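You operate a simulated robot arm through the tools that you are given. There is no shell and no other tool.

You are at the controls of a simulated robot arm. One attempt, no reset.

TASK
Clear and brush the dusty patch on the reel rack.
Fine: it is on the top shelf; grey core on the right peg, orange ring into the open drawer, drawer shut; blue brush, put back after; the orange tag with loop stays. Set down upright: card core with grey band, blue brush with orange band. What is to be rubbed or washed off counts as gone when no trace of it is left.

Only the result counts: the job must be done as asked and must still hold three seconds after the hand-in. Knocking over, shifting, dropping, spilling or breaking anything else fails it.

THE ROBOT
A 7-joint arm with a two-finger parallel gripper, fixed in place. Base frame: the origin is at the foot of the arm, x ahead of it, y to its left, z up; the work surface is at about z = 0.78. Units: m, rad, N and s.
Its first joint turns from -2.897 to 2.897 rad. Payload 4.4 kg.
Tool frame: the origin (TCP) lies between the finger pads and is the grasp point; the fingertips stand 0.023 m ahead of it; z points along the fingers, y is the line along which they close. Largest opening 0.094 m; finger width 0.038, thickness 0.01; the body of the gripper, 0.054 by 0.096 m, starts 0.039 m behind the TCP.
Orientation is that of the tool frame in the base frame, as [roll, pitch, yaw] about the fixed x, y, z axes, in that order (R = Rz(yaw) Ry(pitch) Rx(roll)). With the fingers straight down and closing along the base's y, the tool's x points along the base's -x, its y along +y and its z along -z.

THE INTERFACE
- The arm moves only by the tool arm_command. Its argument "moves" is one flat list of numbers, 6 for each row, row after row: the shift along the tool's x, y, z in units of 25 mm (1.0 is 25 mm), then the turn, a rotation vector about the tool's x, y, z in units of 4 degrees (1.0 is 4 degrees). In form: [dx, dy, dz, ax, ay, az, dx, dy, dz, ax, ay, az, ...]. A call has 1 to 20 rows; each row shifts and turns the commanded pose from where the row before left it, along the tool's axes as they then stand. "hand" is the opening in per cent of the stroke, from 0 (shut) to 100 (fully open), set as the call begins (left out, the last holds). A call with a number of a shift or a turn outside -1 to 1 is refused whole. Each row takes 0.2 s and may step no farther than 0.05 m and 0.15 rad from the row before; otherwise, or with a gripper value out of range, the whole call is refused. Where a pose cannot be reached the arm comes as near as it can. A force on the tool above 90 N (or 10 N above the force at the start of the call, whichever is more), or a blocked arm, ends the call early, and 0.2 s more pass. The fingers move at their own pace (about 0.072 m/s each) and stop on an object; they squeeze with about 35 N. The grip force told is the motor's: it shows also when the fingers shut on nothing. Time passes only in rows, and 0.2 s behind the last, so rows that do not move let the fingers close. The reply holds the time, the measured pose of the TCP, the force on the tool along the base axes, the opening and the grip force, in the units named above and with some noise, with the torque about the TCP (base axes, N m) and any sound that the robot's microphone picked up, and new pictures: "show" is both (left out), scene, wrist or none.
- Cameras (640 x 400 px; columns grow to the right, rows downward): "scene" is fixed at [0.0503, -0.4997, 1.8125]; the picture's right is [0.37, -0.93, 0.00], its down [-0.60, -0.24, -0.77] and it looks along [0.71, 0.29, -0.64] (base axes); focal length 334 px, centre (320, 200). "wrist" rides on the gripper at [0.086, 0.016, -0.075] in the tool frame; the picture's right is [-0.18, 0.98, 0.00], its down [-0.58, -0.11, -0.81] and it looks along [-0.79, -0.15, 0.59] (tool axes); focal length 243 px, centre (320, 200). There is no depth. A picture from a camera that has moved, and an enlarged one, comes with that camera's place and axes in the base frame and with its lens.
- inspect(camera, box): a new picture of the part [left, top, right, bottom] of that camera's present view, enlarged. No time passes.
- job_done(): hands the job in; it is judged then, once.

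Places have to be worked out from the pictures, the camera data and where the tool is seen. Open the gripper and draw the arm clear of the work before you hand the job in, unless the task says otherwise.

The tools are called after "Call:" as a command line: name --argument value ..., lists and objects as JSON in quotes. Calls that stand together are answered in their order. arm_command: Moves the arm, as the interface text tells. Its arguments: {"type":"object","properties":{"moves":{"type":"array","items":{"type":"number"}},"hand":{"type":"number"},"show":{"type":"string","enum":["both","scene","wrist","none"]}},"required":["moves"]} The other tools are called the same way: inspect (camera, box) takes an enlarged picture of a part of a camera's view; job_done () hands the job in.

At the start:

```text
clock: 0.0
ee_pos: [0.7591, -0.1178, 1.4949]
tool_rot: [-3.141, -0.002, -3.14]
force: [-0.4, -0.2, 0.2]
torque: [-0.02, -0.01, -0.02]
gripper_width: 0.0943
finger_force: 0.0
```

scene: 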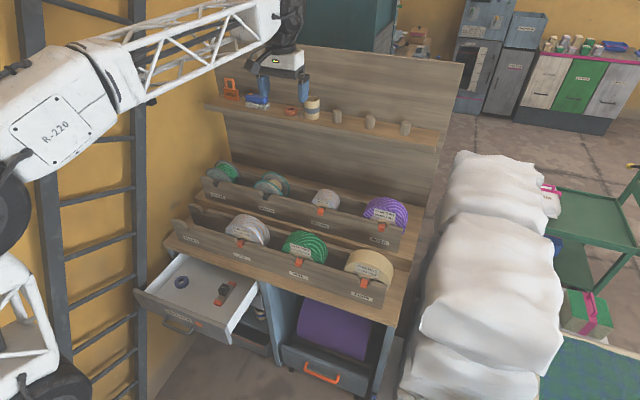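
wrist: 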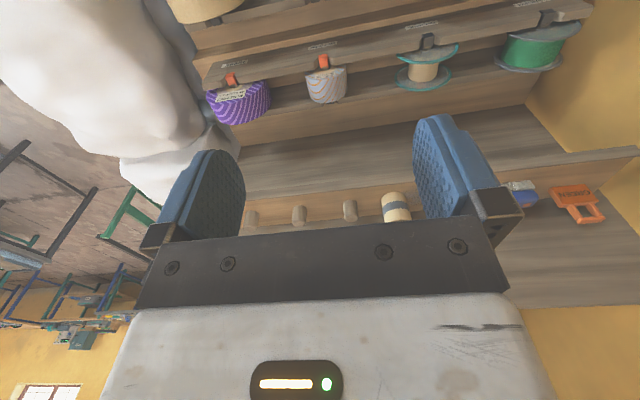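

I start by looking closely at the top shelf and the drawer in both cameras.

Call:
inspect --camera "scene" --box '[200, 60, 440, 150]'

Call:
inspect --camera "scene" --box '[130, 240, 300, 346]'

Call:
inspect --camera "wrist" --box '[220, 150, 640, 260]'

Call:
inspect --camera "scene" --box '[210, 70, 330, 130]'

```text
2.67 times, centred on (320, 105) of scene
camera zoom: at [0.0503, -0.4997, 1.8125], right [0.37, -0.93, 0.0], down [-0.6, -0.24, -0.77], along [0.71, 0.29, -0.64], focal length 890 px, centre (320, 453)
```

zoom: 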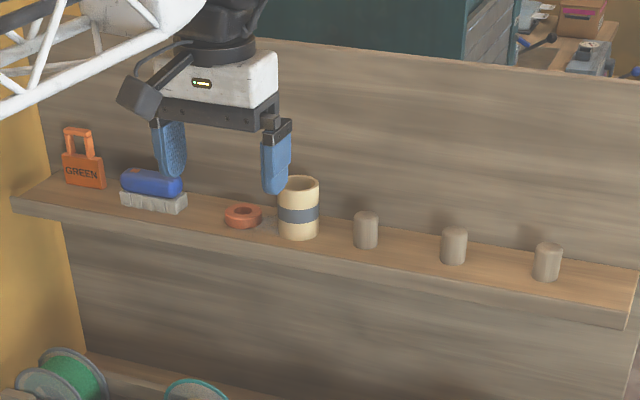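

```text
3.76 times, centred on (215, 293) of scene
camera zoom: at [0.0503, -0.4997, 1.8125], right [0.37, -0.93, 0.0], down [-0.6, -0.24, -0.77], along [0.71, 0.29, -0.64], focal length 1256 px, centre (715, -150)
```

zoom: 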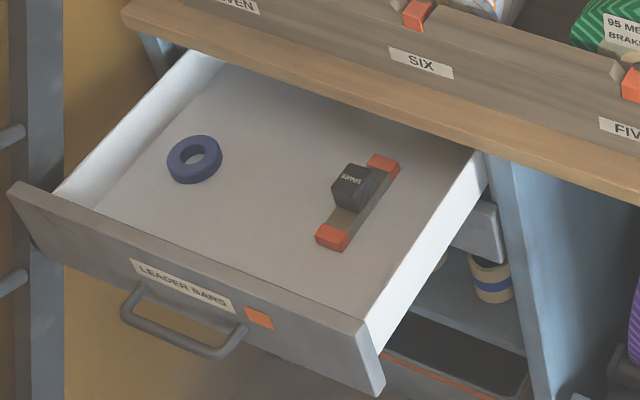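

```text
1.52 times, centred on (430, 205) of wrist
camera zoom: at [0.6729, -0.1029, 1.5702], right [0.18, 0.98, 0.0], down [0.58, -0.11, 0.81], along [0.79, -0.15, -0.59], focal length 370 px, centre (152, 192)
```

zoom: 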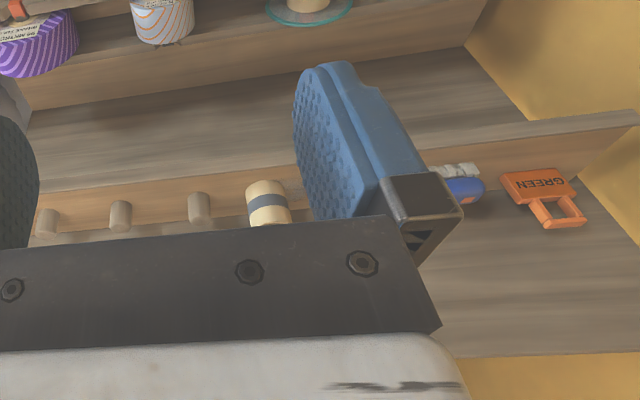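

```text
5.33 times, centred on (270, 100) of scene
camera zoom: at [0.0503, -0.4997, 1.8125], right [0.37, -0.93, 0.0], down [-0.6, -0.24, -0.77], along [0.71, 0.29, -0.64], focal length 1780 px, centre (587, 733)
```

zoom: 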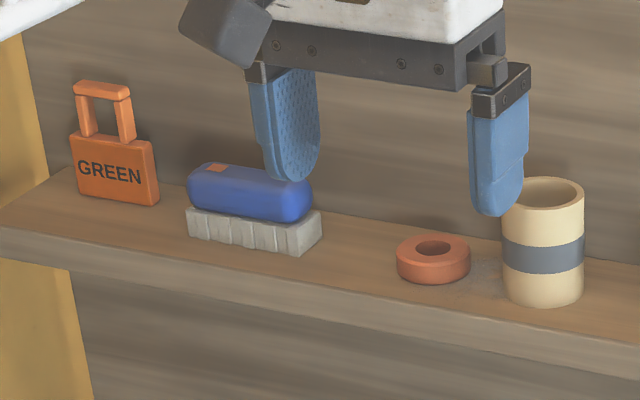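

Triangulating the two views: the shelf is at about z=1.228 and runs along y. The right peg is near (1.16,-0.376), the core near (1.165,-0.015), the ring near (1.15,0.07) and the brush near (1.155,0.22). I'll first test the reach high above the ring.

Call:
arm_command --moves '[-1, 0.5, 0, 0, 0, 0, -1, 0.5, 0, 0, 0, 0, -1, 0.5, 0, 0, 0, 0, -1, 0.5, 0, 0, 0, 0, -1, 0.5, 0, 0, 0, 0, -1, 0.5, 0, 0, 0, 0, -1, 0.5, 0, 0, 0, 0, -1, 0.5, 0, 0, 0, 0, -1, 0.5, 0, 0, 0, 0, -1, 0.5, 0, 0, 0, 0]'

```text
clock: 2.2
ee_pos: [1.0106, 0.0065, 1.4972]
tool_rot: [-3.142, 0.002, 3.141]
force: [-0.9, 0.4, 0.9]
torque: [0.04, -0.01, -0.01]
gripper_width: 0.094
finger_force: 0.0
camera wrist: at [0.9242, 0.0228, 1.5719], right [0.18, 0.98, 0.0], down [0.58, -0.11, 0.81], along [0.79, -0.15, -0.59], focal length 243 px, centre (320, 200)
```

scene: 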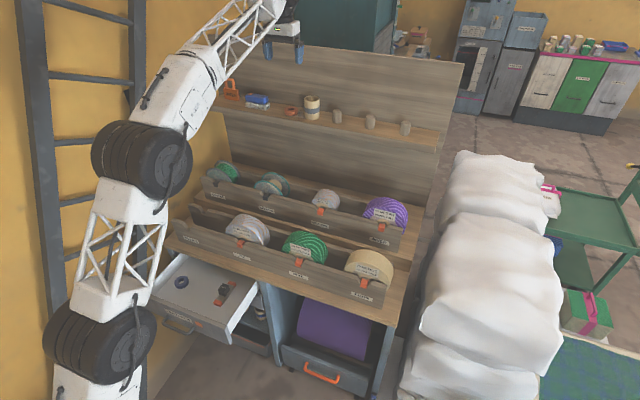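
wrist: 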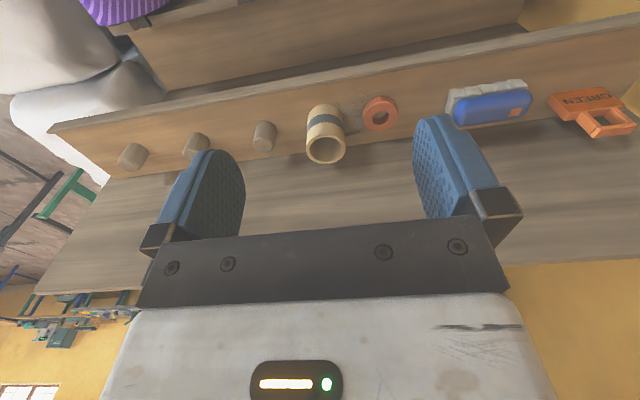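

The wrist now looks onto the shelf. I enlarge it to locate the objects precisely.

Call:
inspect --camera "wrist" --box '[290, 70, 530, 220]'

Call:
inspect --camera "wrist" --box '[90, 70, 330, 220]'

Call:
inspect --camera "scene" --box '[270, 85, 350, 135]'

```text
2.67 times, centred on (410, 145) of wrist
camera zoom: at [0.9242, 0.0228, 1.5719], right [0.18, 0.98, 0.0], down [0.58, -0.11, 0.81], along [0.79, -0.15, -0.59], focal length 647 px, centre (80, 347)
```

zoom: 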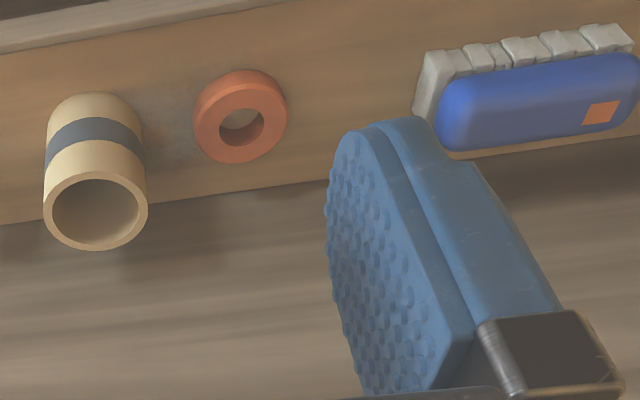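

```text
2.67 times, centred on (210, 145) of wrist
camera zoom: at [0.9242, 0.0228, 1.5719], right [0.18, 0.98, 0.0], down [0.58, -0.11, 0.81], along [0.79, -0.15, -0.59], focal length 647 px, centre (613, 347)
```

zoom: 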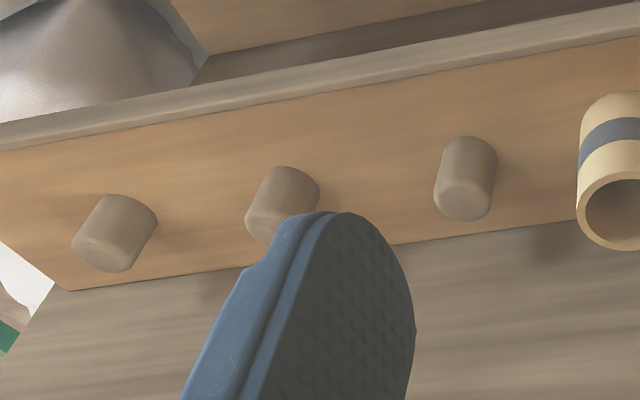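

```text
8.00 times, centred on (310, 110) of scene
camera zoom: at [0.0503, -0.4997, 1.8125], right [0.37, -0.93, 0.0], down [-0.6, -0.24, -0.77], along [0.71, 0.29, -0.64], focal length 2670 px, centre (400, 920)
```

zoom: 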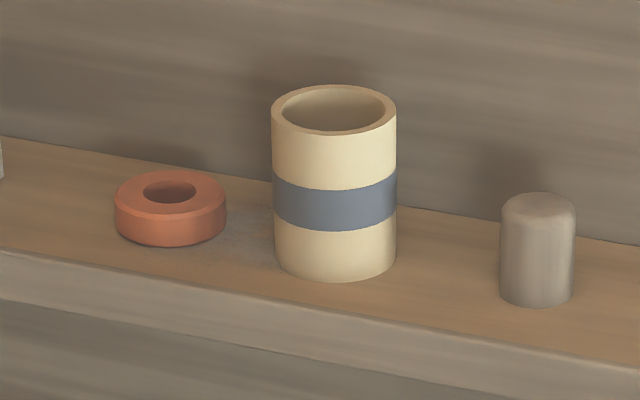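

The core is at about (1.162,-0.014) with its top at z≈1.301, roughly Ø0.058 with a 0.049 bore. The ring is at (1.150,0.070) with its top at z≈1.25. I'll take the core first, gripped high, and now move above it.

Call:
arm_command --moves '[-0.865, -0.117, 0.5, 0, 0, 0, -0.865, -0.117, 0.5, 0, 0, 0, -0.865, -0.117, 0.5, 0, 0, 0, -0.865, -0.117, 0.5, 0, 0, 0, -0.865, -0.117, 0.5, 0, 0, 0, -0.865, -0.117, 0.5, 0, 0, 0, -0.865, -0.117, 0.5, 0, 0, 0]' --hand 85

```text
clock: 3.8
ee_pos: [1.1448, -0.0137, 1.4084]
tool_rot: [-3.142, 0.003, -3.141]
force: [0.4, -0.8, 1.2]
torque: [-0.02, -0.07, -0.01]
gripper_width: 0.0797
finger_force: 0.0
out of reach, approached as far as the arm can: row 6, 7
camera wrist: at [1.0576, 0.0024, 1.4824], right [0.18, 0.98, 0.0], down [0.58, -0.11, 0.81], along [0.79, -0.15, -0.59], focal length 243 px, centre (320, 200)
```

scene: 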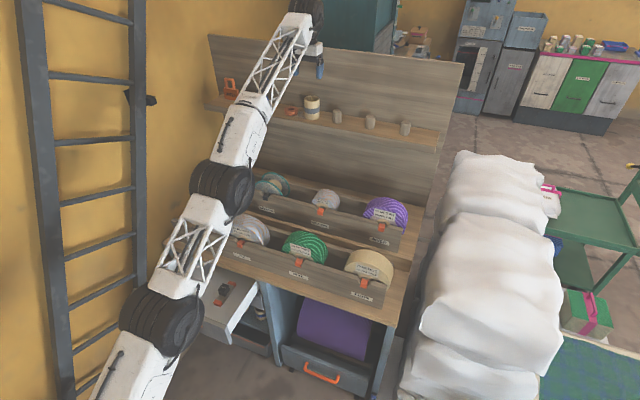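
wrist: 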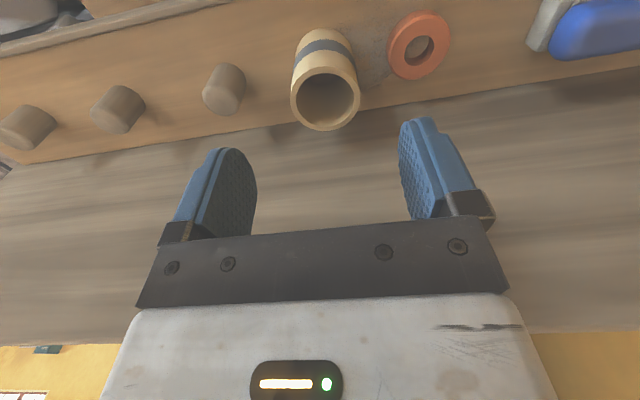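

With the tool straight down, the reach ends near x=1.145. I tilt the fingers forward so that the wrist sits farther back.

Call:
arm_command --moves '[0, 0, 0, 0, -1, 0, 0, 0, 0, 0, -1, 0, 0, 0, 0, 0, -1, 0, 0, 0, 0, 0, -1, 0, 0, 0, 0, 0, -1, 0, 0, 0, 0, 0, -1, 0, 0, 0, 0, 0, -1, 0, 0, 0, 0, 0, -1, 0, 0, 0, 0, 0, -1, 0]'

```text
clock: 5.8
ee_pos: [1.1441, -0.0138, 1.4071]
tool_rot: [3.141, 0.632, 3.141]
force: [0.3, -0.6, 0.0]
torque: [-0.05, 0.02, 0.0]
gripper_width: 0.0801
finger_force: 0.0
camera wrist: at [1.0302, 0.0032, 1.4166], right [0.15, 0.98, 0.11], down [0.0, -0.11, 0.99], along [0.99, -0.15, -0.01], focal length 243 px, centre (320, 200)
```

scene: 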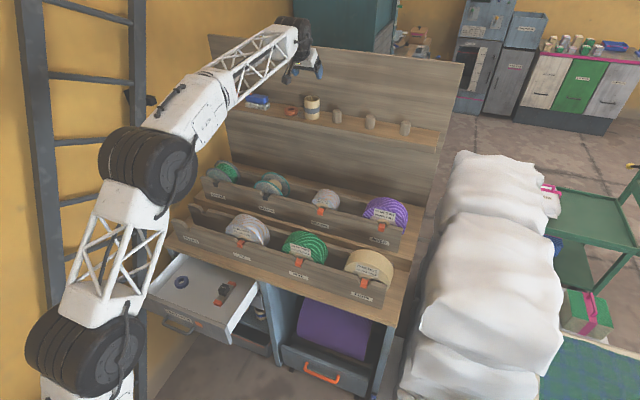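
wrist: 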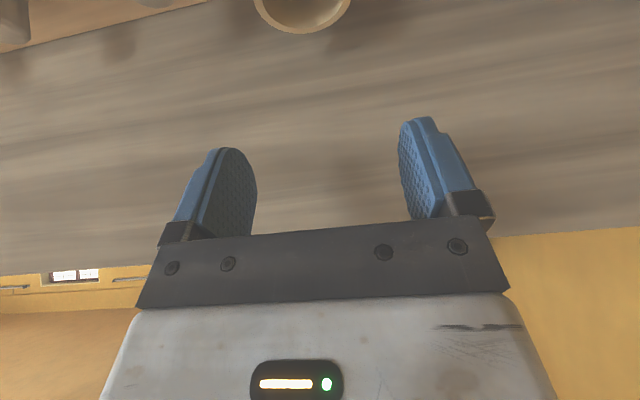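

With the 36° tilt there is plenty of reach. I move to x≈1.162 and descend part way over the core, then check the alignment.

Call:
arm_command --moves '[-0.58, 0, 0.425, 0, 0, 0, 0.514, 0, 0.702, 0, 0, 0, 0.514, 0, 0.702, 0, 0, 0, 0.514, 0, 0.702, 0, 0, 0, 0.514, 0, 0.702, 0, 0, 0]'

Call:
inspect --camera "scene" --box '[260, 60, 380, 135]'

```text
clock: 7.0
ee_pos: [1.1627, -0.0144, 1.3214]
tool_rot: [3.141, 0.629, -3.141]
force: [0.1, -0.7, -0.4]
torque: [0.0, 0.01, -0.01]
gripper_width: 0.08
finger_force: 0.0
camera wrist: at [1.0476, 0.0026, 1.3306], right [0.15, 0.98, 0.11], down [0.0, -0.11, 0.99], along [0.99, -0.15, -0.01], focal length 243 px, centre (320, 200)
```

scene: 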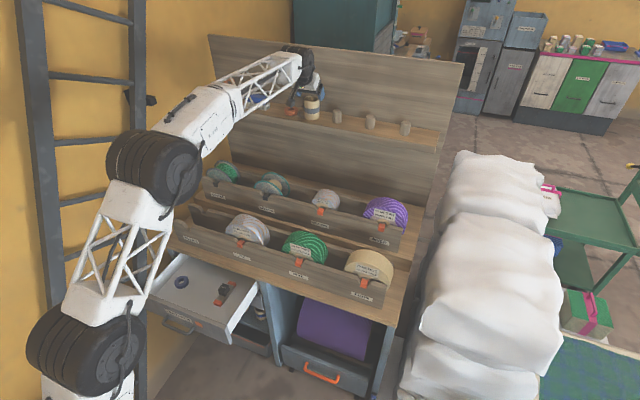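
wrist: 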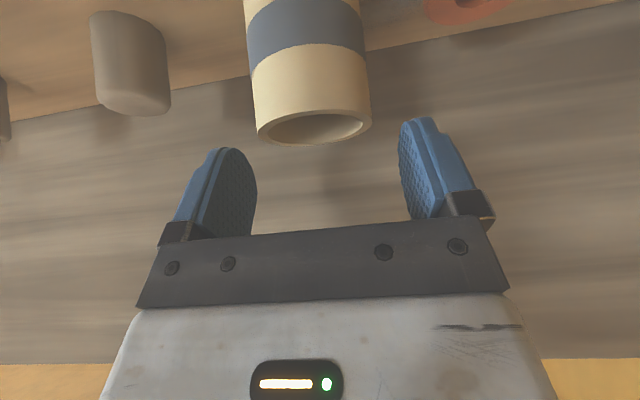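

```text
5.33 times, centred on (320, 98) of scene
camera zoom: at [0.0503, -0.4997, 1.8125], right [0.37, -0.93, 0.0], down [-0.6, -0.24, -0.77], along [0.71, 0.29, -0.64], focal length 1780 px, centre (320, 747)
```

zoom: 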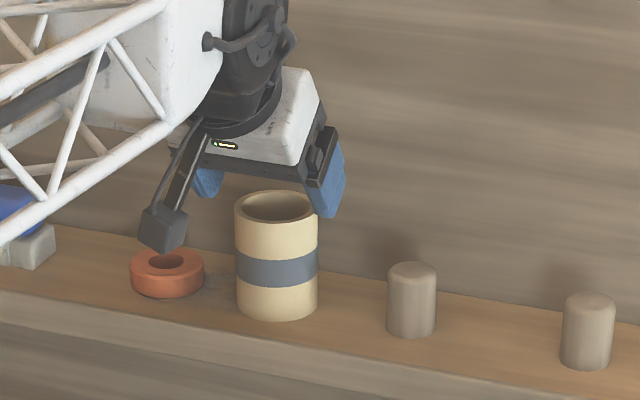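

The core sits centred between the fingers. I descend to z≈1.287, look once more, and then close.

Call:
arm_command --moves '[0.4, 0, 0.55, 0, 0, 0, 0.4, 0, 0.55, 0, 0, 0]'

Call:
inspect --camera "scene" --box '[260, 60, 380, 135]'

```text
clock: 7.6
ee_pos: [1.1614, -0.0135, 1.2872]
tool_rot: [3.141, 0.63, 3.141]
force: [-0.6, -0.5, 0.2]
torque: [0.0, -0.02, 0.0]
gripper_width: 0.0799
finger_force: 0.0
camera wrist: at [1.0468, 0.0033, 1.2965], right [0.15, 0.98, 0.11], down [0.0, -0.11, 0.99], along [0.99, -0.15, -0.01], focal length 243 px, centre (320, 200)
```

scene: 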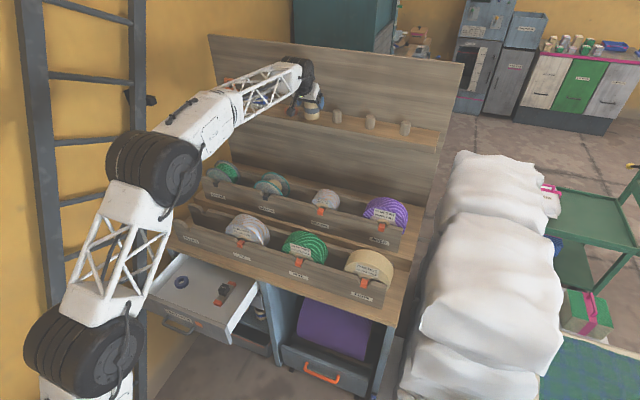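
wrist: 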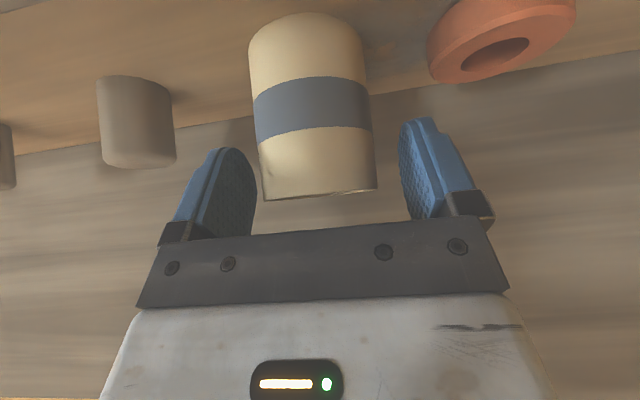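

```text
5.33 times, centred on (320, 98) of scene
camera zoom: at [0.0503, -0.4997, 1.8125], right [0.37, -0.93, 0.0], down [-0.6, -0.24, -0.77], along [0.71, 0.29, -0.64], focal length 1780 px, centre (320, 747)
```

zoom: 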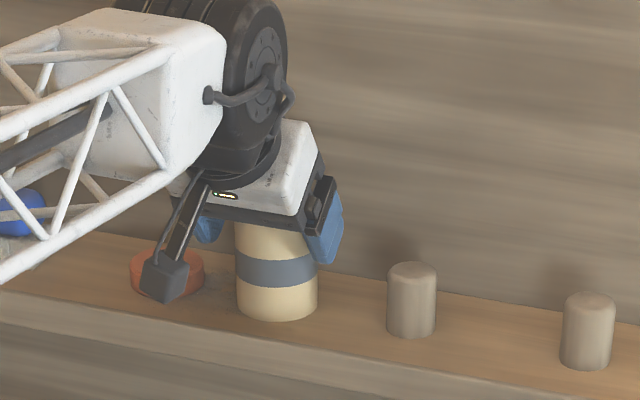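

The core is between the pads and the palm is clear of it. I close the gripper.

Call:
arm_command --moves '[0, 0, 0, 0, 0, 0, 0, 0, 0, 0, 0, 0, 0, 0, 0, 0, 0, 0]' --hand 0 --show "wrist"

```text
clock: 8.4
ee_pos: [1.1614, -0.0119, 1.2869]
tool_rot: [3.141, 0.628, -3.14]
force: [0.0, 0.8, 0.7]
torque: [0.09, -0.01, 0.05]
gripper_width: 0.0562
finger_force: 35.0
camera wrist: at [1.047, 0.0033, 1.2962], right [0.15, 0.98, 0.11], down [0.0, -0.11, 0.99], along [0.99, -0.15, -0.01], focal length 243 px, centre (320, 200)
```

wrist: 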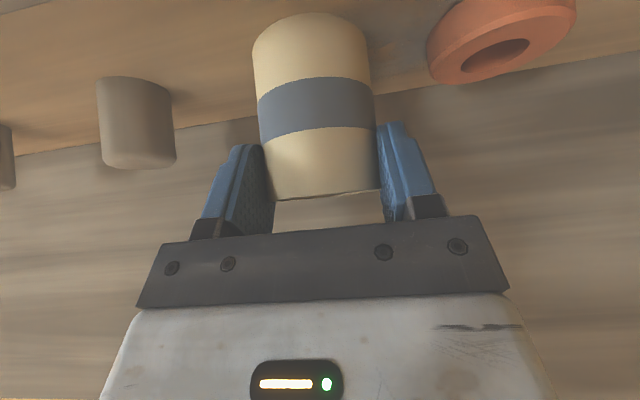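

The grip holds at width 0.056. I lift the core straight up by 0.08.

Call:
arm_command --moves '[-0.47, 0, -0.647, 0, 0, 0, -0.47, 0, -0.647, 0, 0, 0, -0.47, 0, -0.647, 0, 0, 0, -0.47, 0, -0.647, 0, 0, 0, 0, -0.5, 0, 0, 0, 0, 0, -1, 0, 0, 0, 0, 0, -1, 0, 0, 0, 0, 0, -1, 0, 0, 0, 0]'

Call:
inspect --camera "scene" --box '[260, 60, 420, 160]'

```text
clock: 10.2
ee_pos: [1.1614, -0.1027, 1.3647]
tool_rot: [-3.14, 0.628, 3.141]
force: [0.7, 0.2, -0.1]
torque: [0.02, -0.01, 0.02]
gripper_width: 0.0562
finger_force: 34.9
camera wrist: at [1.048, -0.0859, 1.3735], right [0.15, 0.98, 0.11], down [0.0, -0.11, 0.99], along [0.99, -0.15, -0.01], focal length 243 px, centre (320, 200)
```

scene: 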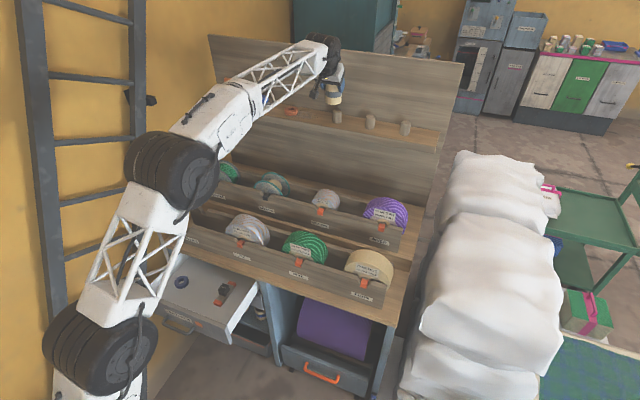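
wrist: 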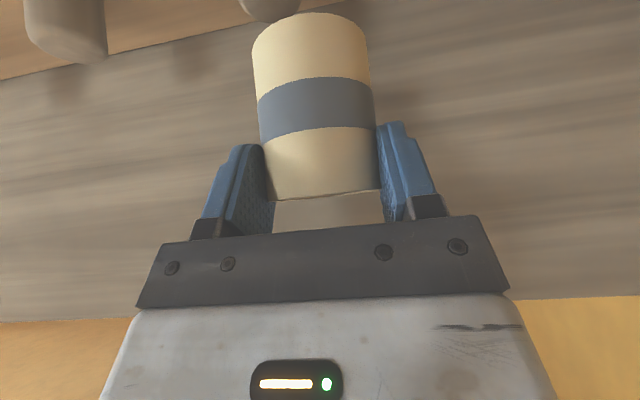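

```text
4.00 times, centred on (340, 110) of scene
camera zoom: at [0.0503, -0.4997, 1.8125], right [0.37, -0.93, 0.0], down [-0.6, -0.24, -0.77], along [0.71, 0.29, -0.64], focal length 1335 px, centre (240, 560)
```

zoom: 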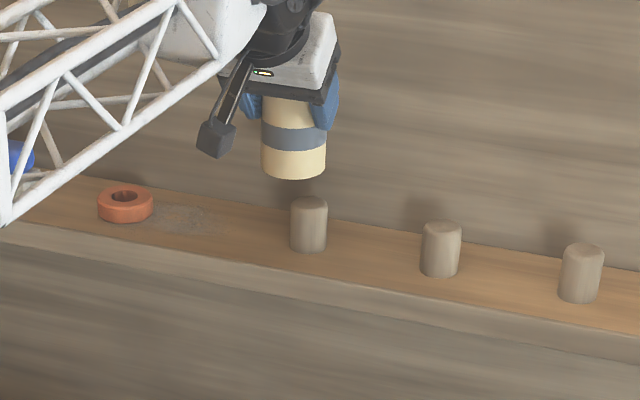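

The lift is clean, and the dust patch shows around (1.17,0.015). I move most of the way toward the right peg, stopping short to measure it with the wrist camera.

Call:
arm_command --moves '[0, -1, 0, 0, 0, 0, 0, -1, 0, 0, 0, 0, 0, -1, 0, 0, 0, 0, 0, -1, 0, 0, 0, 0, 0, -1, 0, 0, 0, 0, 0, -1, 0, 0, 0, 0, 0, -1, 0, 0, 0, 0]'

Call:
inspect --camera "scene" --box '[320, 60, 440, 150]'

Call:
inspect --camera "wrist" --box '[0, 0, 320, 200]'

```text
clock: 11.8
ee_pos: [1.1627, -0.276, 1.3664]
tool_rot: [3.14, 0.627, 3.142]
force: [-0.3, -0.1, -0.4]
torque: [-0.01, 0.02, -0.01]
gripper_width: 0.056
finger_force: 35.1
camera wrist: at [1.0476, -0.26, 1.376], right [0.15, 0.98, 0.11], down [0.0, -0.11, 0.99], along [0.99, -0.15, -0.01], focal length 243 px, centre (320, 200)
```

scene: 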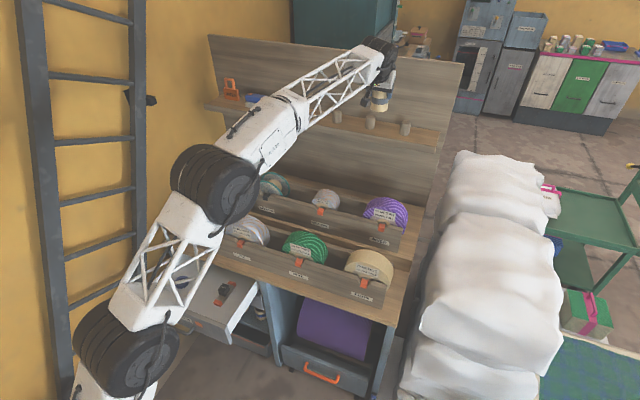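
wrist: 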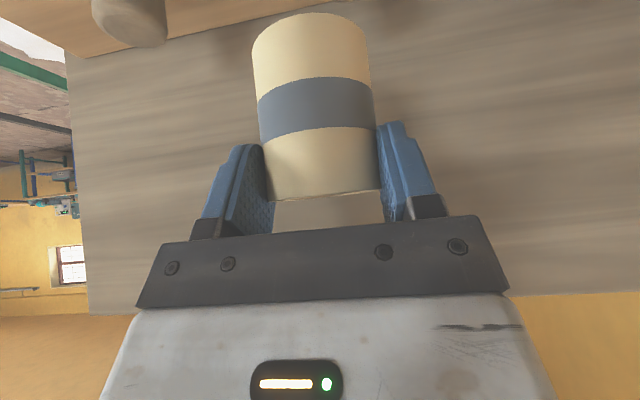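

```text
4.44 times, centred on (380, 105) of scene
camera zoom: at [0.0503, -0.4997, 1.8125], right [0.37, -0.93, 0.0], down [-0.6, -0.24, -0.77], along [0.71, 0.29, -0.64], focal length 1483 px, centre (53, 622)
```

zoom: 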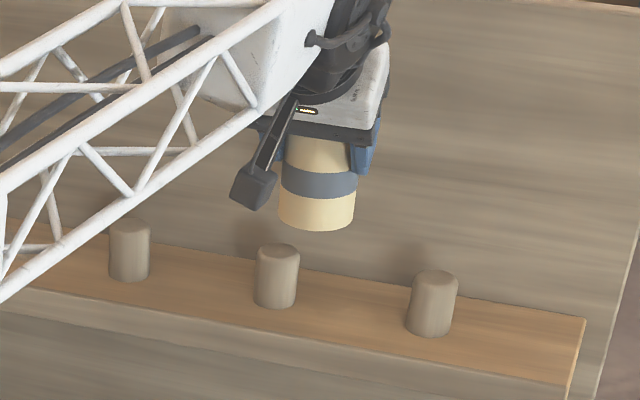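

```text
2.00 times, centred on (160, 100) of wrist
camera zoom: at [1.0476, -0.26, 1.376], right [0.15, 0.98, 0.11], down [0.0, -0.11, 0.99], along [0.99, -0.15, -0.01], focal length 485 px, centre (640, 400)
```

zoom: 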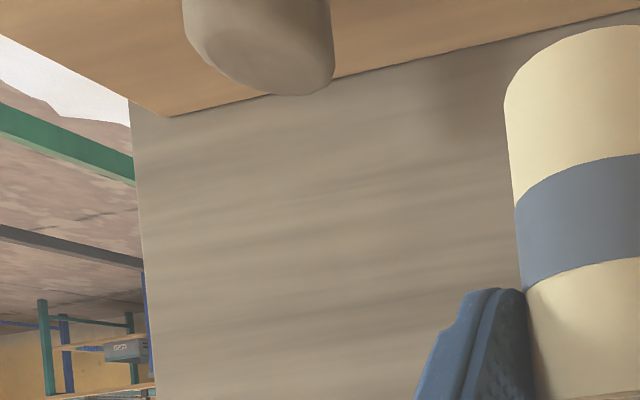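

From the pictures, the right peg is at about (1.162,-0.3745). I move the core over it.

Call:
arm_command --moves '[0, -0.985, 0, 0, 0, 0, 0, -0.985, 0, 0, 0, 0, 0, -0.985, 0, 0, 0, 0, 0, -0.985, 0, 0, 0, 0, 0, 0, 0, 0, 0, 0]'

Call:
inspect --camera "scene" --box '[340, 60, 460, 150]'

```text
clock: 13.0
ee_pos: [1.1626, -0.3758, 1.3661]
tool_rot: [3.141, 0.629, 3.141]
force: [-0.1, -0.7, -0.3]
torque: [-0.02, 0.0, -0.02]
gripper_width: 0.0559
finger_force: 34.6
camera wrist: at [1.0479, -0.3595, 1.3749], right [0.15, 0.98, 0.11], down [0.0, -0.11, 0.99], along [0.99, -0.15, -0.01], focal length 243 px, centre (320, 200)
```

scene: 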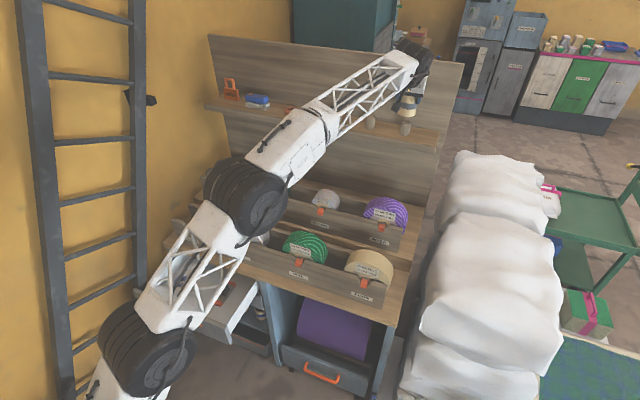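
wrist: 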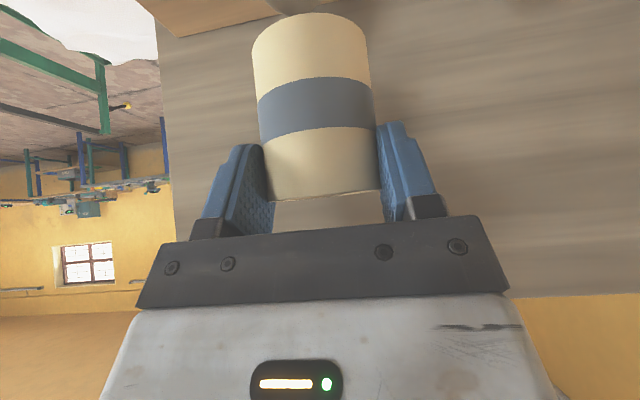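

```text
4.44 times, centred on (400, 105) of scene
camera zoom: at [0.0503, -0.4997, 1.8125], right [0.37, -0.93, 0.0], down [-0.6, -0.24, -0.77], along [0.71, 0.29, -0.64], focal length 1483 px, centre (-36, 622)
```

zoom: 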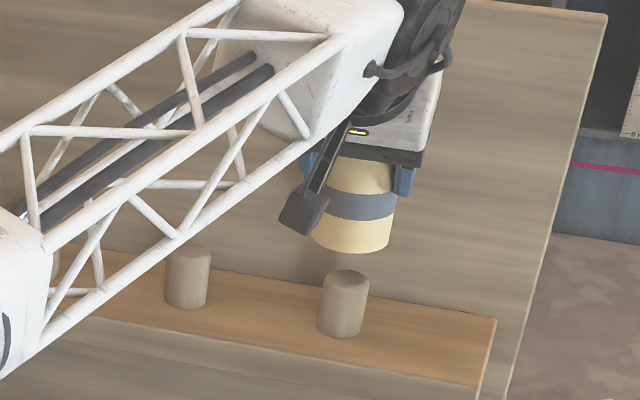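

Comparing the core's line with the peg's in the picture, the core may be a few millimetres too far left (+y). I inspect closer before lowering.

Call:
inspect --camera "scene" --box '[385, 80, 433, 140]'

Call:
inspect --camera "wrist" --box '[200, 0, 440, 230]'

```text
6.67 times, centred on (409, 110) of scene
camera zoom: at [0.0503, -0.4997, 1.8125], right [0.37, -0.93, 0.0], down [-0.6, -0.24, -0.77], along [0.71, 0.29, -0.64], focal length 2225 px, centre (-273, 800)
```

zoom: 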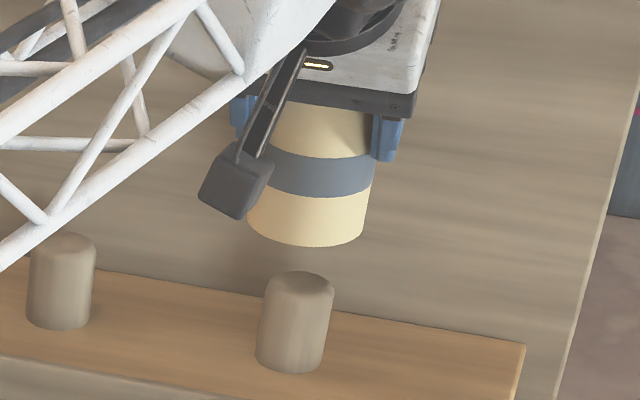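

```text
1.74 times, centred on (320, 115) of wrist
camera zoom: at [1.0479, -0.3595, 1.3749], right [0.15, 0.98, 0.11], down [0.0, -0.11, 0.99], along [0.99, -0.15, -0.01], focal length 422 px, centre (320, 348)
```

zoom: 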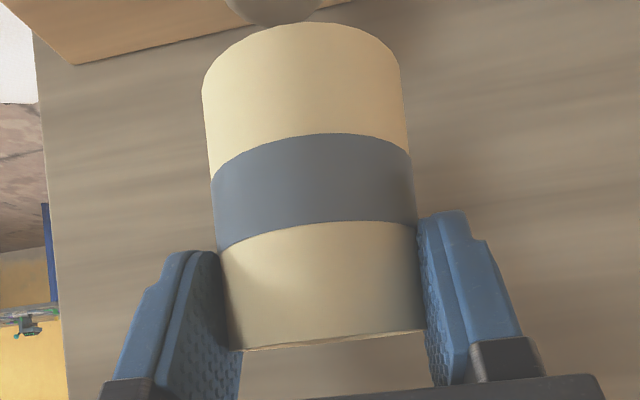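

The views agree: the core needs about 4 mm toward -y, and x matches. I correct that and lower until the bottom just enters around the peg top.

Call:
arm_command --moves '[0, -0.16, 0, 0, 0, 0, 0.361, 0, 0.496, 0, 0, 0, 0.361, 0, 0.496, 0, 0, 0, 0.3, 0, 0.412, 0, 0, 0]'

Call:
inspect --camera "scene" --box '[385, 80, 433, 140]'

```text
clock: 14.0
ee_pos: [1.1633, -0.3779, 1.322]
tool_rot: [-3.141, 0.63, -3.141]
force: [0.3, -0.7, 0.3]
torque: [-0.01, 0.01, -0.01]
gripper_width: 0.0559
finger_force: 35.2
camera wrist: at [1.0481, -0.3624, 1.331], right [0.15, 0.98, 0.11], down [0.0, -0.11, 0.99], along [0.99, -0.15, -0.01], focal length 243 px, centre (320, 200)
```

scene: 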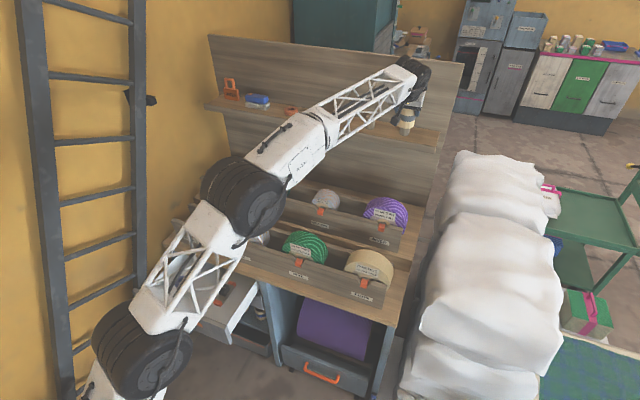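
wrist: 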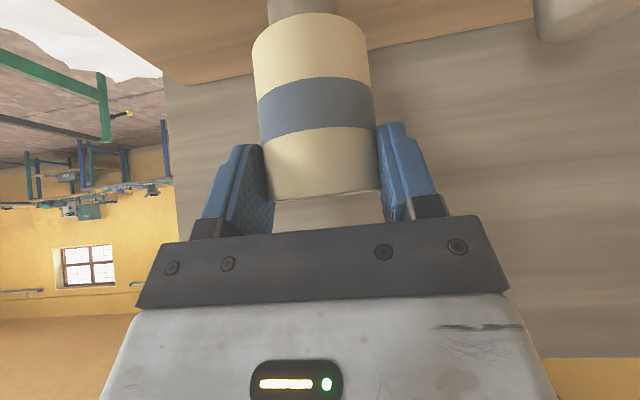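

```text
6.67 times, centred on (409, 110) of scene
camera zoom: at [0.0503, -0.4997, 1.8125], right [0.37, -0.93, 0.0], down [-0.6, -0.24, -0.77], along [0.71, 0.29, -0.64], focal length 2225 px, centre (-273, 800)
```

zoom: 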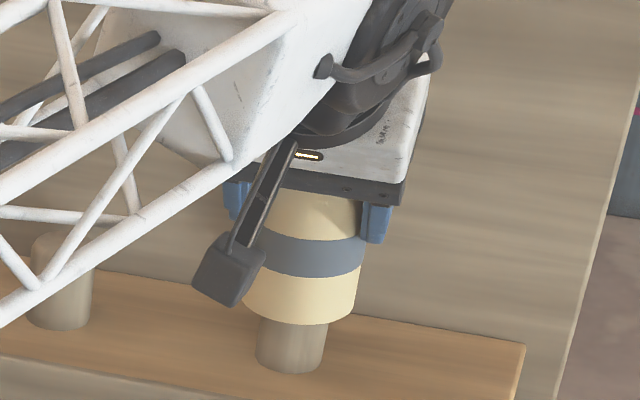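

The core is already around the peg top with no contact force. I lower it the rest of the way.

Call:
arm_command --moves '[0.2, 0, 0.275, 0, 0, 0, 0.2, 0, 0.275, 0, 0, 0, 0.2, 0, 0.275, 0, 0, 0, 0.2, 0, 0.275, 0, 0, 0]'

Call:
inspect --camera "scene" --box '[385, 80, 433, 140]'

```text
clock: 15.0
ee_pos: [1.1611, -0.3777, 1.2877]
tool_rot: [3.14, 0.63, 3.14]
force: [-0.2, -0.4, 0.0]
torque: [0.02, 0.02, -0.02]
gripper_width: 0.0561
finger_force: 35.2
camera wrist: at [1.0475, -0.3616, 1.297], right [0.15, 0.98, 0.11], down [0.0, -0.11, 0.99], along [0.99, -0.15, -0.01], focal length 243 px, centre (320, 200)
```

scene: 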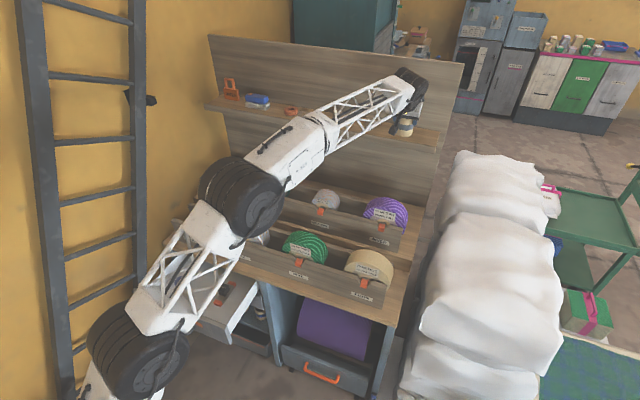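
wrist: 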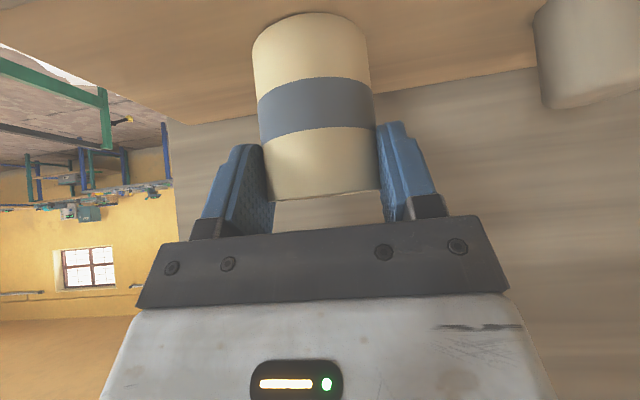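

```text
6.67 times, centred on (409, 110) of scene
camera zoom: at [0.0503, -0.4997, 1.8125], right [0.37, -0.93, 0.0], down [-0.6, -0.24, -0.77], along [0.71, 0.29, -0.64], focal length 2225 px, centre (-273, 800)
```

zoom: 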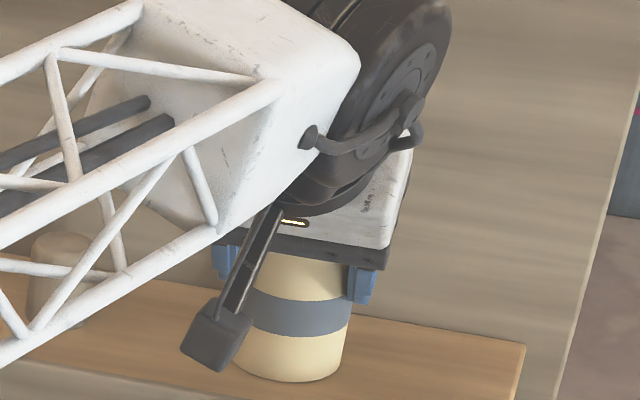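

The height matches the grasp height. I nudge down about 1 mm to confirm contact, then open.

Call:
arm_command --moves '[0.03, 0, 0.042, 0, 0, 0, 0, 0, 0, 0, 0, 0]' --show "none"

Call:
arm_command --moves '[0, 0, 0, 0, 0, 0, 0, 0, 0, 0, 0, 0, 0, 0, 0, 0, 0, 0]' --hand 90

```text
clock: 15.6
ee_pos: [1.1619, -0.3775, 1.2877]
tool_rot: [3.142, 0.628, 3.141]
force: [0.6, 0.6, 2.2]
torque: [0.11, -0.03, -0.02]
gripper_width: 0.056
finger_force: 35.0
```

```text
clock: 16.4
ee_pos: [1.1633, -0.377, 1.286]
tool_rot: [-3.141, 0.628, 3.142]
force: [0.1, -0.4, 0.2]
torque: [0.03, -0.01, 0.0]
gripper_width: 0.0845
finger_force: 0.0
camera wrist: at [1.0477, -0.3619, 1.296], right [0.15, 0.98, 0.11], down [0.0, -0.11, 0.99], along [0.99, -0.15, -0.01], focal length 243 px, centre (320, 200)
```

scene: 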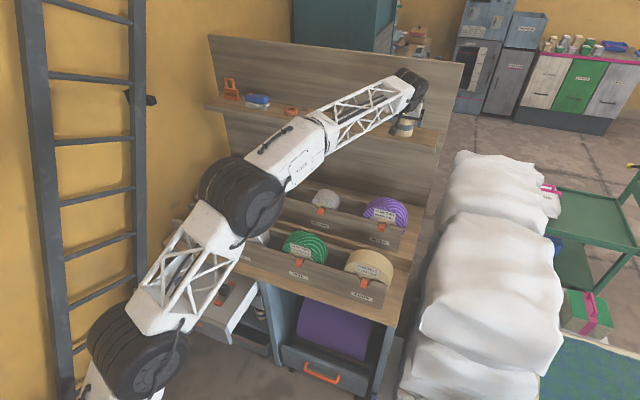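
wrist: 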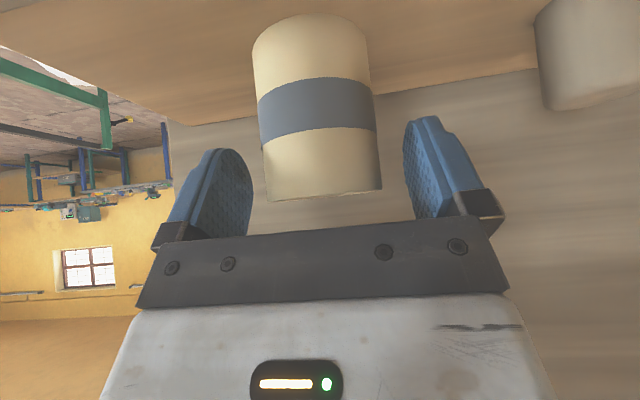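

The core stands free and upright on the peg. I lift straight up and travel toward the ring.

Call:
arm_command --moves '[-0.53, 0, -0.73, 0, 0, 0, -0.53, 0, -0.73, 0, 0, 0, -0.53, 0, -0.73, 0, 0, 0, -0.53, 0, -0.73, 0, 0, 0, 0, 1, 0, 0, 0, 0, 0, 1, 0, 0, 0, 0, 0, 1, 0, 0, 0, 0, 0, 1, 0, 0, 0, 0, 0, 1, 0, 0, 0, 0, 0, 1, 0, 0, 0, 0, 0, 1, 0, 0, 0, 0, 0, 1, 0, 0, 0, 0, 0, 1, 0, 0, 0, 0, 0, 1, 0, 0, 0, 0, 0, 1, 0, 0, 0, 0, 0, 1, 0, 0, 0, 0, 0, 1, 0, 0, 0, 0, 0, 1, 0, 0, 0, 0, 0, 1, 0, 0, 0, 0, 0, 1, 0, 0, 0, 0]' --hand 85

Call:
inspect --camera "scene" --box '[240, 80, 420, 160]'

```text
clock: 20.6
ee_pos: [1.161, 0.0201, 1.3781]
tool_rot: [-3.14, 0.628, -3.142]
force: [0.1, 0.6, -0.1]
torque: [-0.01, 0.01, 0.01]
gripper_width: 0.0799
finger_force: 0.2
camera wrist: at [1.0472, 0.0366, 1.3874], right [0.15, 0.98, 0.11], down [0.0, -0.11, 0.99], along [0.99, -0.15, -0.01], focal length 243 px, centre (320, 200)
```

scene: 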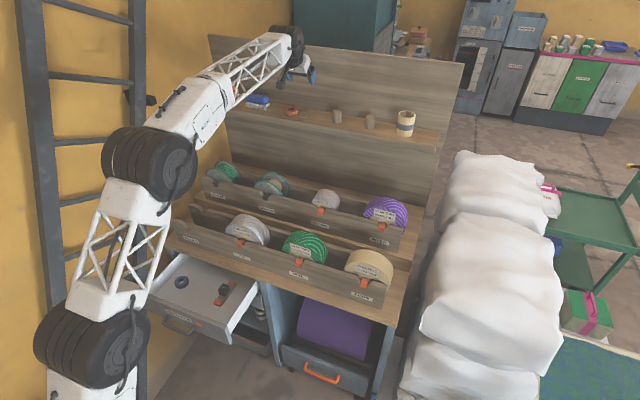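
wrist: 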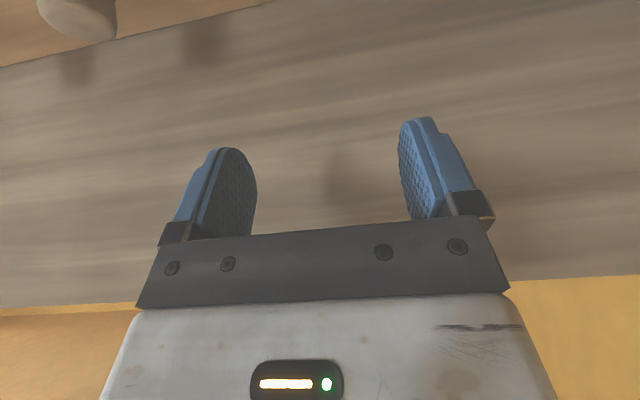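

```text
3.56 times, centred on (330, 120) of scene
camera zoom: at [0.0503, -0.4997, 1.8125], right [0.37, -0.93, 0.0], down [-0.6, -0.24, -0.77], along [0.71, 0.29, -0.64], focal length 1186 px, centre (284, 484)
```

zoom: 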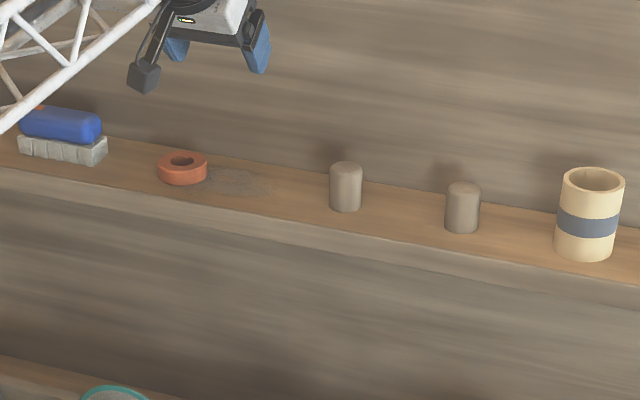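

The core is on the right peg. I centre over the ring in y and reduce the tilt to 20° so that the wrist camera sees the shelf.

Call:
arm_command --moves '[0, 0.5, 0, 0, 1, 0, 0, 0.5, 0, 0, 1, 0, 0, 0.5, 0, 0, 1, 0, 0, 0.48, 0, 0, 1, 0]'

Call:
inspect --camera "wrist" --box '[150, 0, 550, 220]'

```text
clock: 21.6
ee_pos: [1.1622, 0.0699, 1.3794]
tool_rot: [3.141, 0.349, 3.141]
force: [-0.2, 0.7, 0.4]
torque: [-0.01, 0.01, 0.0]
gripper_width: 0.08
finger_force: 0.1
camera wrist: at [1.055, 0.0875, 1.4187], right [0.17, 0.98, 0.06], down [0.27, -0.11, 0.96], along [0.95, -0.15, -0.28], focal length 243 px, centre (320, 200)
```

scene: 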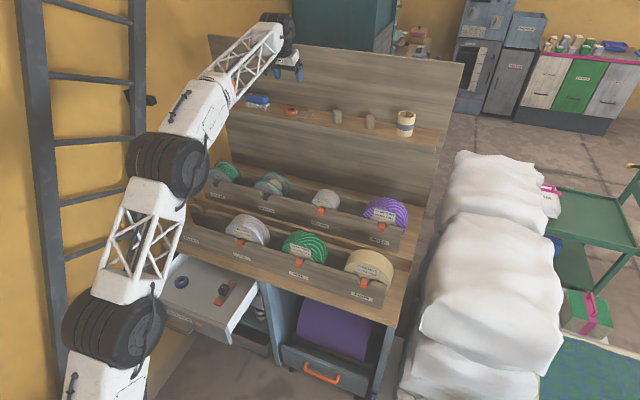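
wrist: 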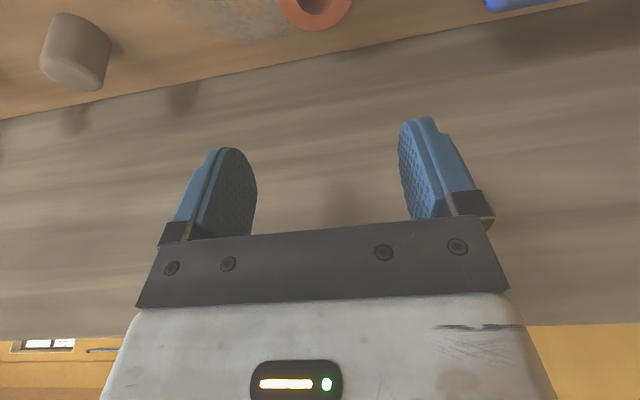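

```text
1.60 times, centred on (350, 110) of wrist
camera zoom: at [1.055, 0.0875, 1.4187], right [0.17, 0.98, 0.06], down [0.27, -0.11, 0.96], along [0.95, -0.15, -0.28], focal length 388 px, centre (272, 344)
```

zoom: 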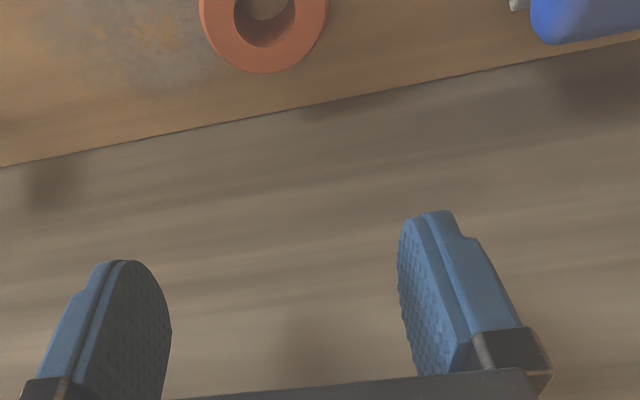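

The ring appears at about (1.161,0.0745), with its top at z≈1.245. I descend to a hover over it.

Call:
arm_command --moves '[0.448, 0.061, 0.958, 0, 0, 0, 0.448, 0.061, 0.958, 0, 0, 0, 0.448, 0.061, 0.958, 0, 0, 0]'

Call:
inspect --camera "scene" --box '[240, 70, 340, 130]'

Call:
inspect --camera "wrist" --box '[150, 0, 550, 220]'

```text
clock: 22.4
ee_pos: [1.156, 0.0758, 1.3001]
tool_rot: [3.141, 0.349, 3.141]
force: [0.1, 0.0, 1.0]
torque: [0.02, -0.01, 0.01]
gripper_width: 0.0799
finger_force: 0.1
camera wrist: at [1.0471, 0.0924, 1.3404], right [0.17, 0.98, 0.06], down [0.27, -0.11, 0.96], along [0.95, -0.15, -0.28], focal length 243 px, centre (320, 200)
```

scene: 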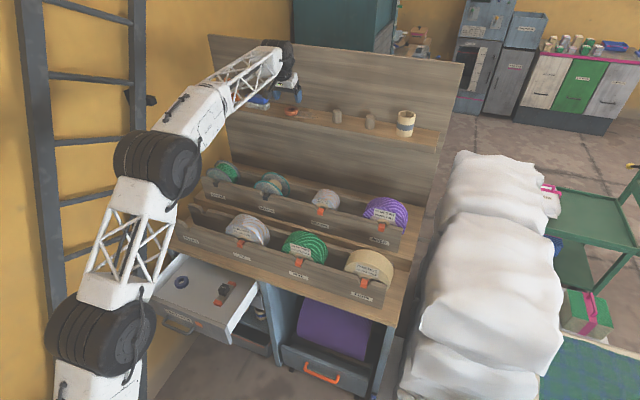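
wrist: 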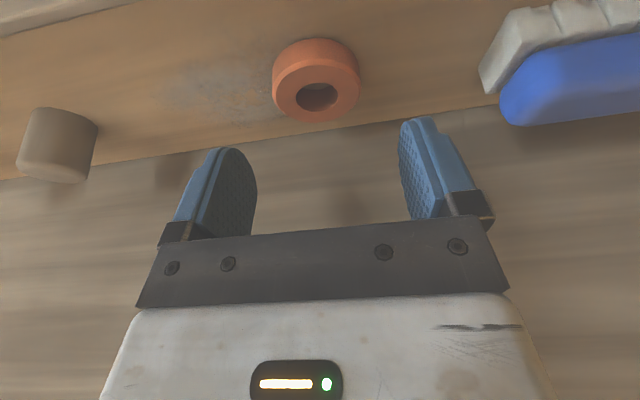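

```text
6.40 times, centred on (290, 100) of scene
camera zoom: at [0.0503, -0.4997, 1.8125], right [0.37, -0.93, 0.0], down [-0.6, -0.24, -0.77], along [0.71, 0.29, -0.64], focal length 2136 px, centre (512, 840)
```

zoom: 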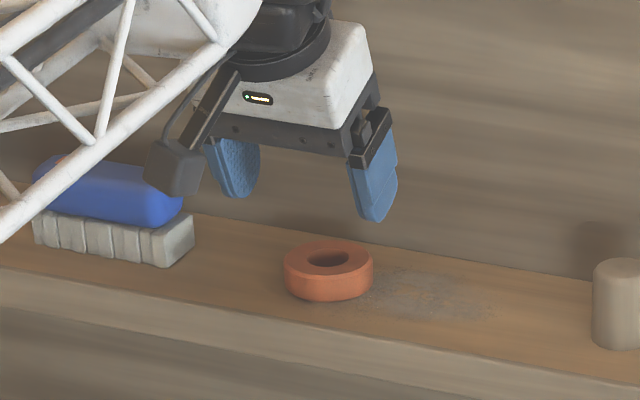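

```text
1.60 times, centred on (350, 110) of wrist
camera zoom: at [1.0471, 0.0924, 1.3404], right [0.17, 0.98, 0.06], down [0.27, -0.11, 0.96], along [0.95, -0.15, -0.28], focal length 388 px, centre (272, 344)
```

zoom: 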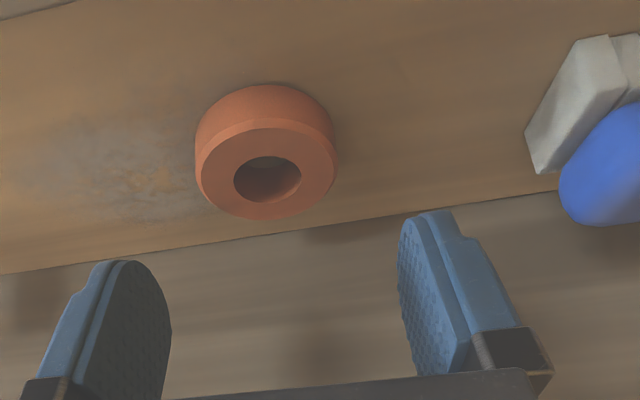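

The ring is at (1.158,0.077) between the fingers. I descend to grip height.

Call:
arm_command --moves '[0.411, 0.03, 0.893, 0, 0, 0, 0.411, 0.03, 0.893, 0, 0, 0]'

Call:
inspect --camera "scene" --box '[240, 70, 340, 130]'

```text
clock: 23.0
ee_pos: [1.1511, 0.0783, 1.2477]
tool_rot: [-3.142, 0.35, 3.141]
force: [-0.8, 0.1, 0.4]
torque: [0.0, 0.04, 0.0]
gripper_width: 0.0799
finger_force: 0.1
camera wrist: at [1.044, 0.094, 1.2891], right [0.17, 0.98, 0.06], down [0.27, -0.11, 0.96], along [0.95, -0.15, -0.28], focal length 243 px, centre (320, 200)
```

scene: 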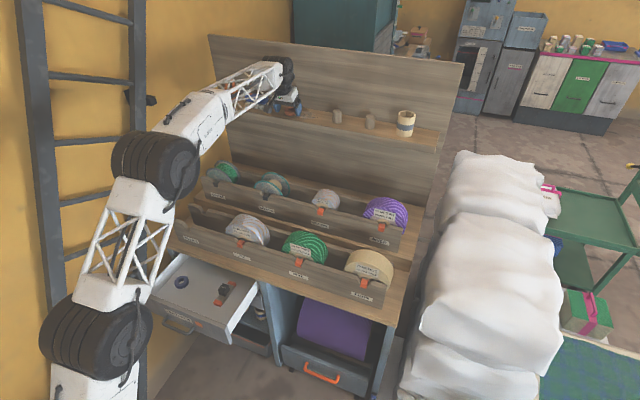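
wrist: 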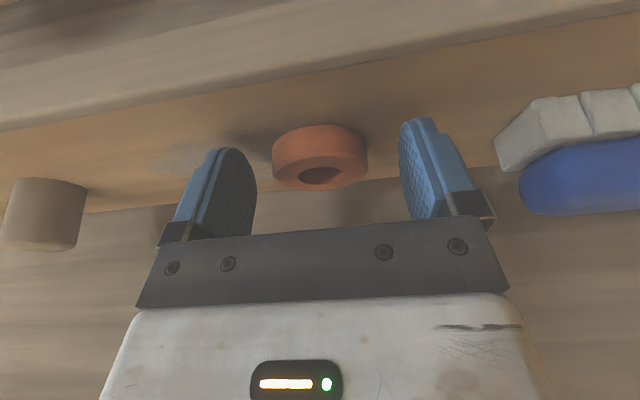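

```text
6.40 times, centred on (290, 100) of scene
camera zoom: at [0.0503, -0.4997, 1.8125], right [0.37, -0.93, 0.0], down [-0.6, -0.24, -0.77], along [0.71, 0.29, -0.64], focal length 2136 px, centre (512, 840)
```

zoom: 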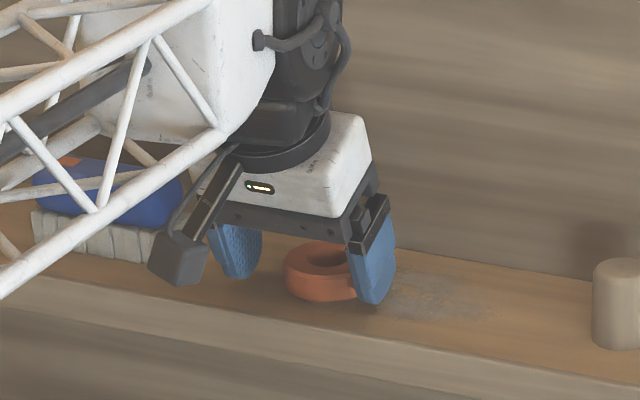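

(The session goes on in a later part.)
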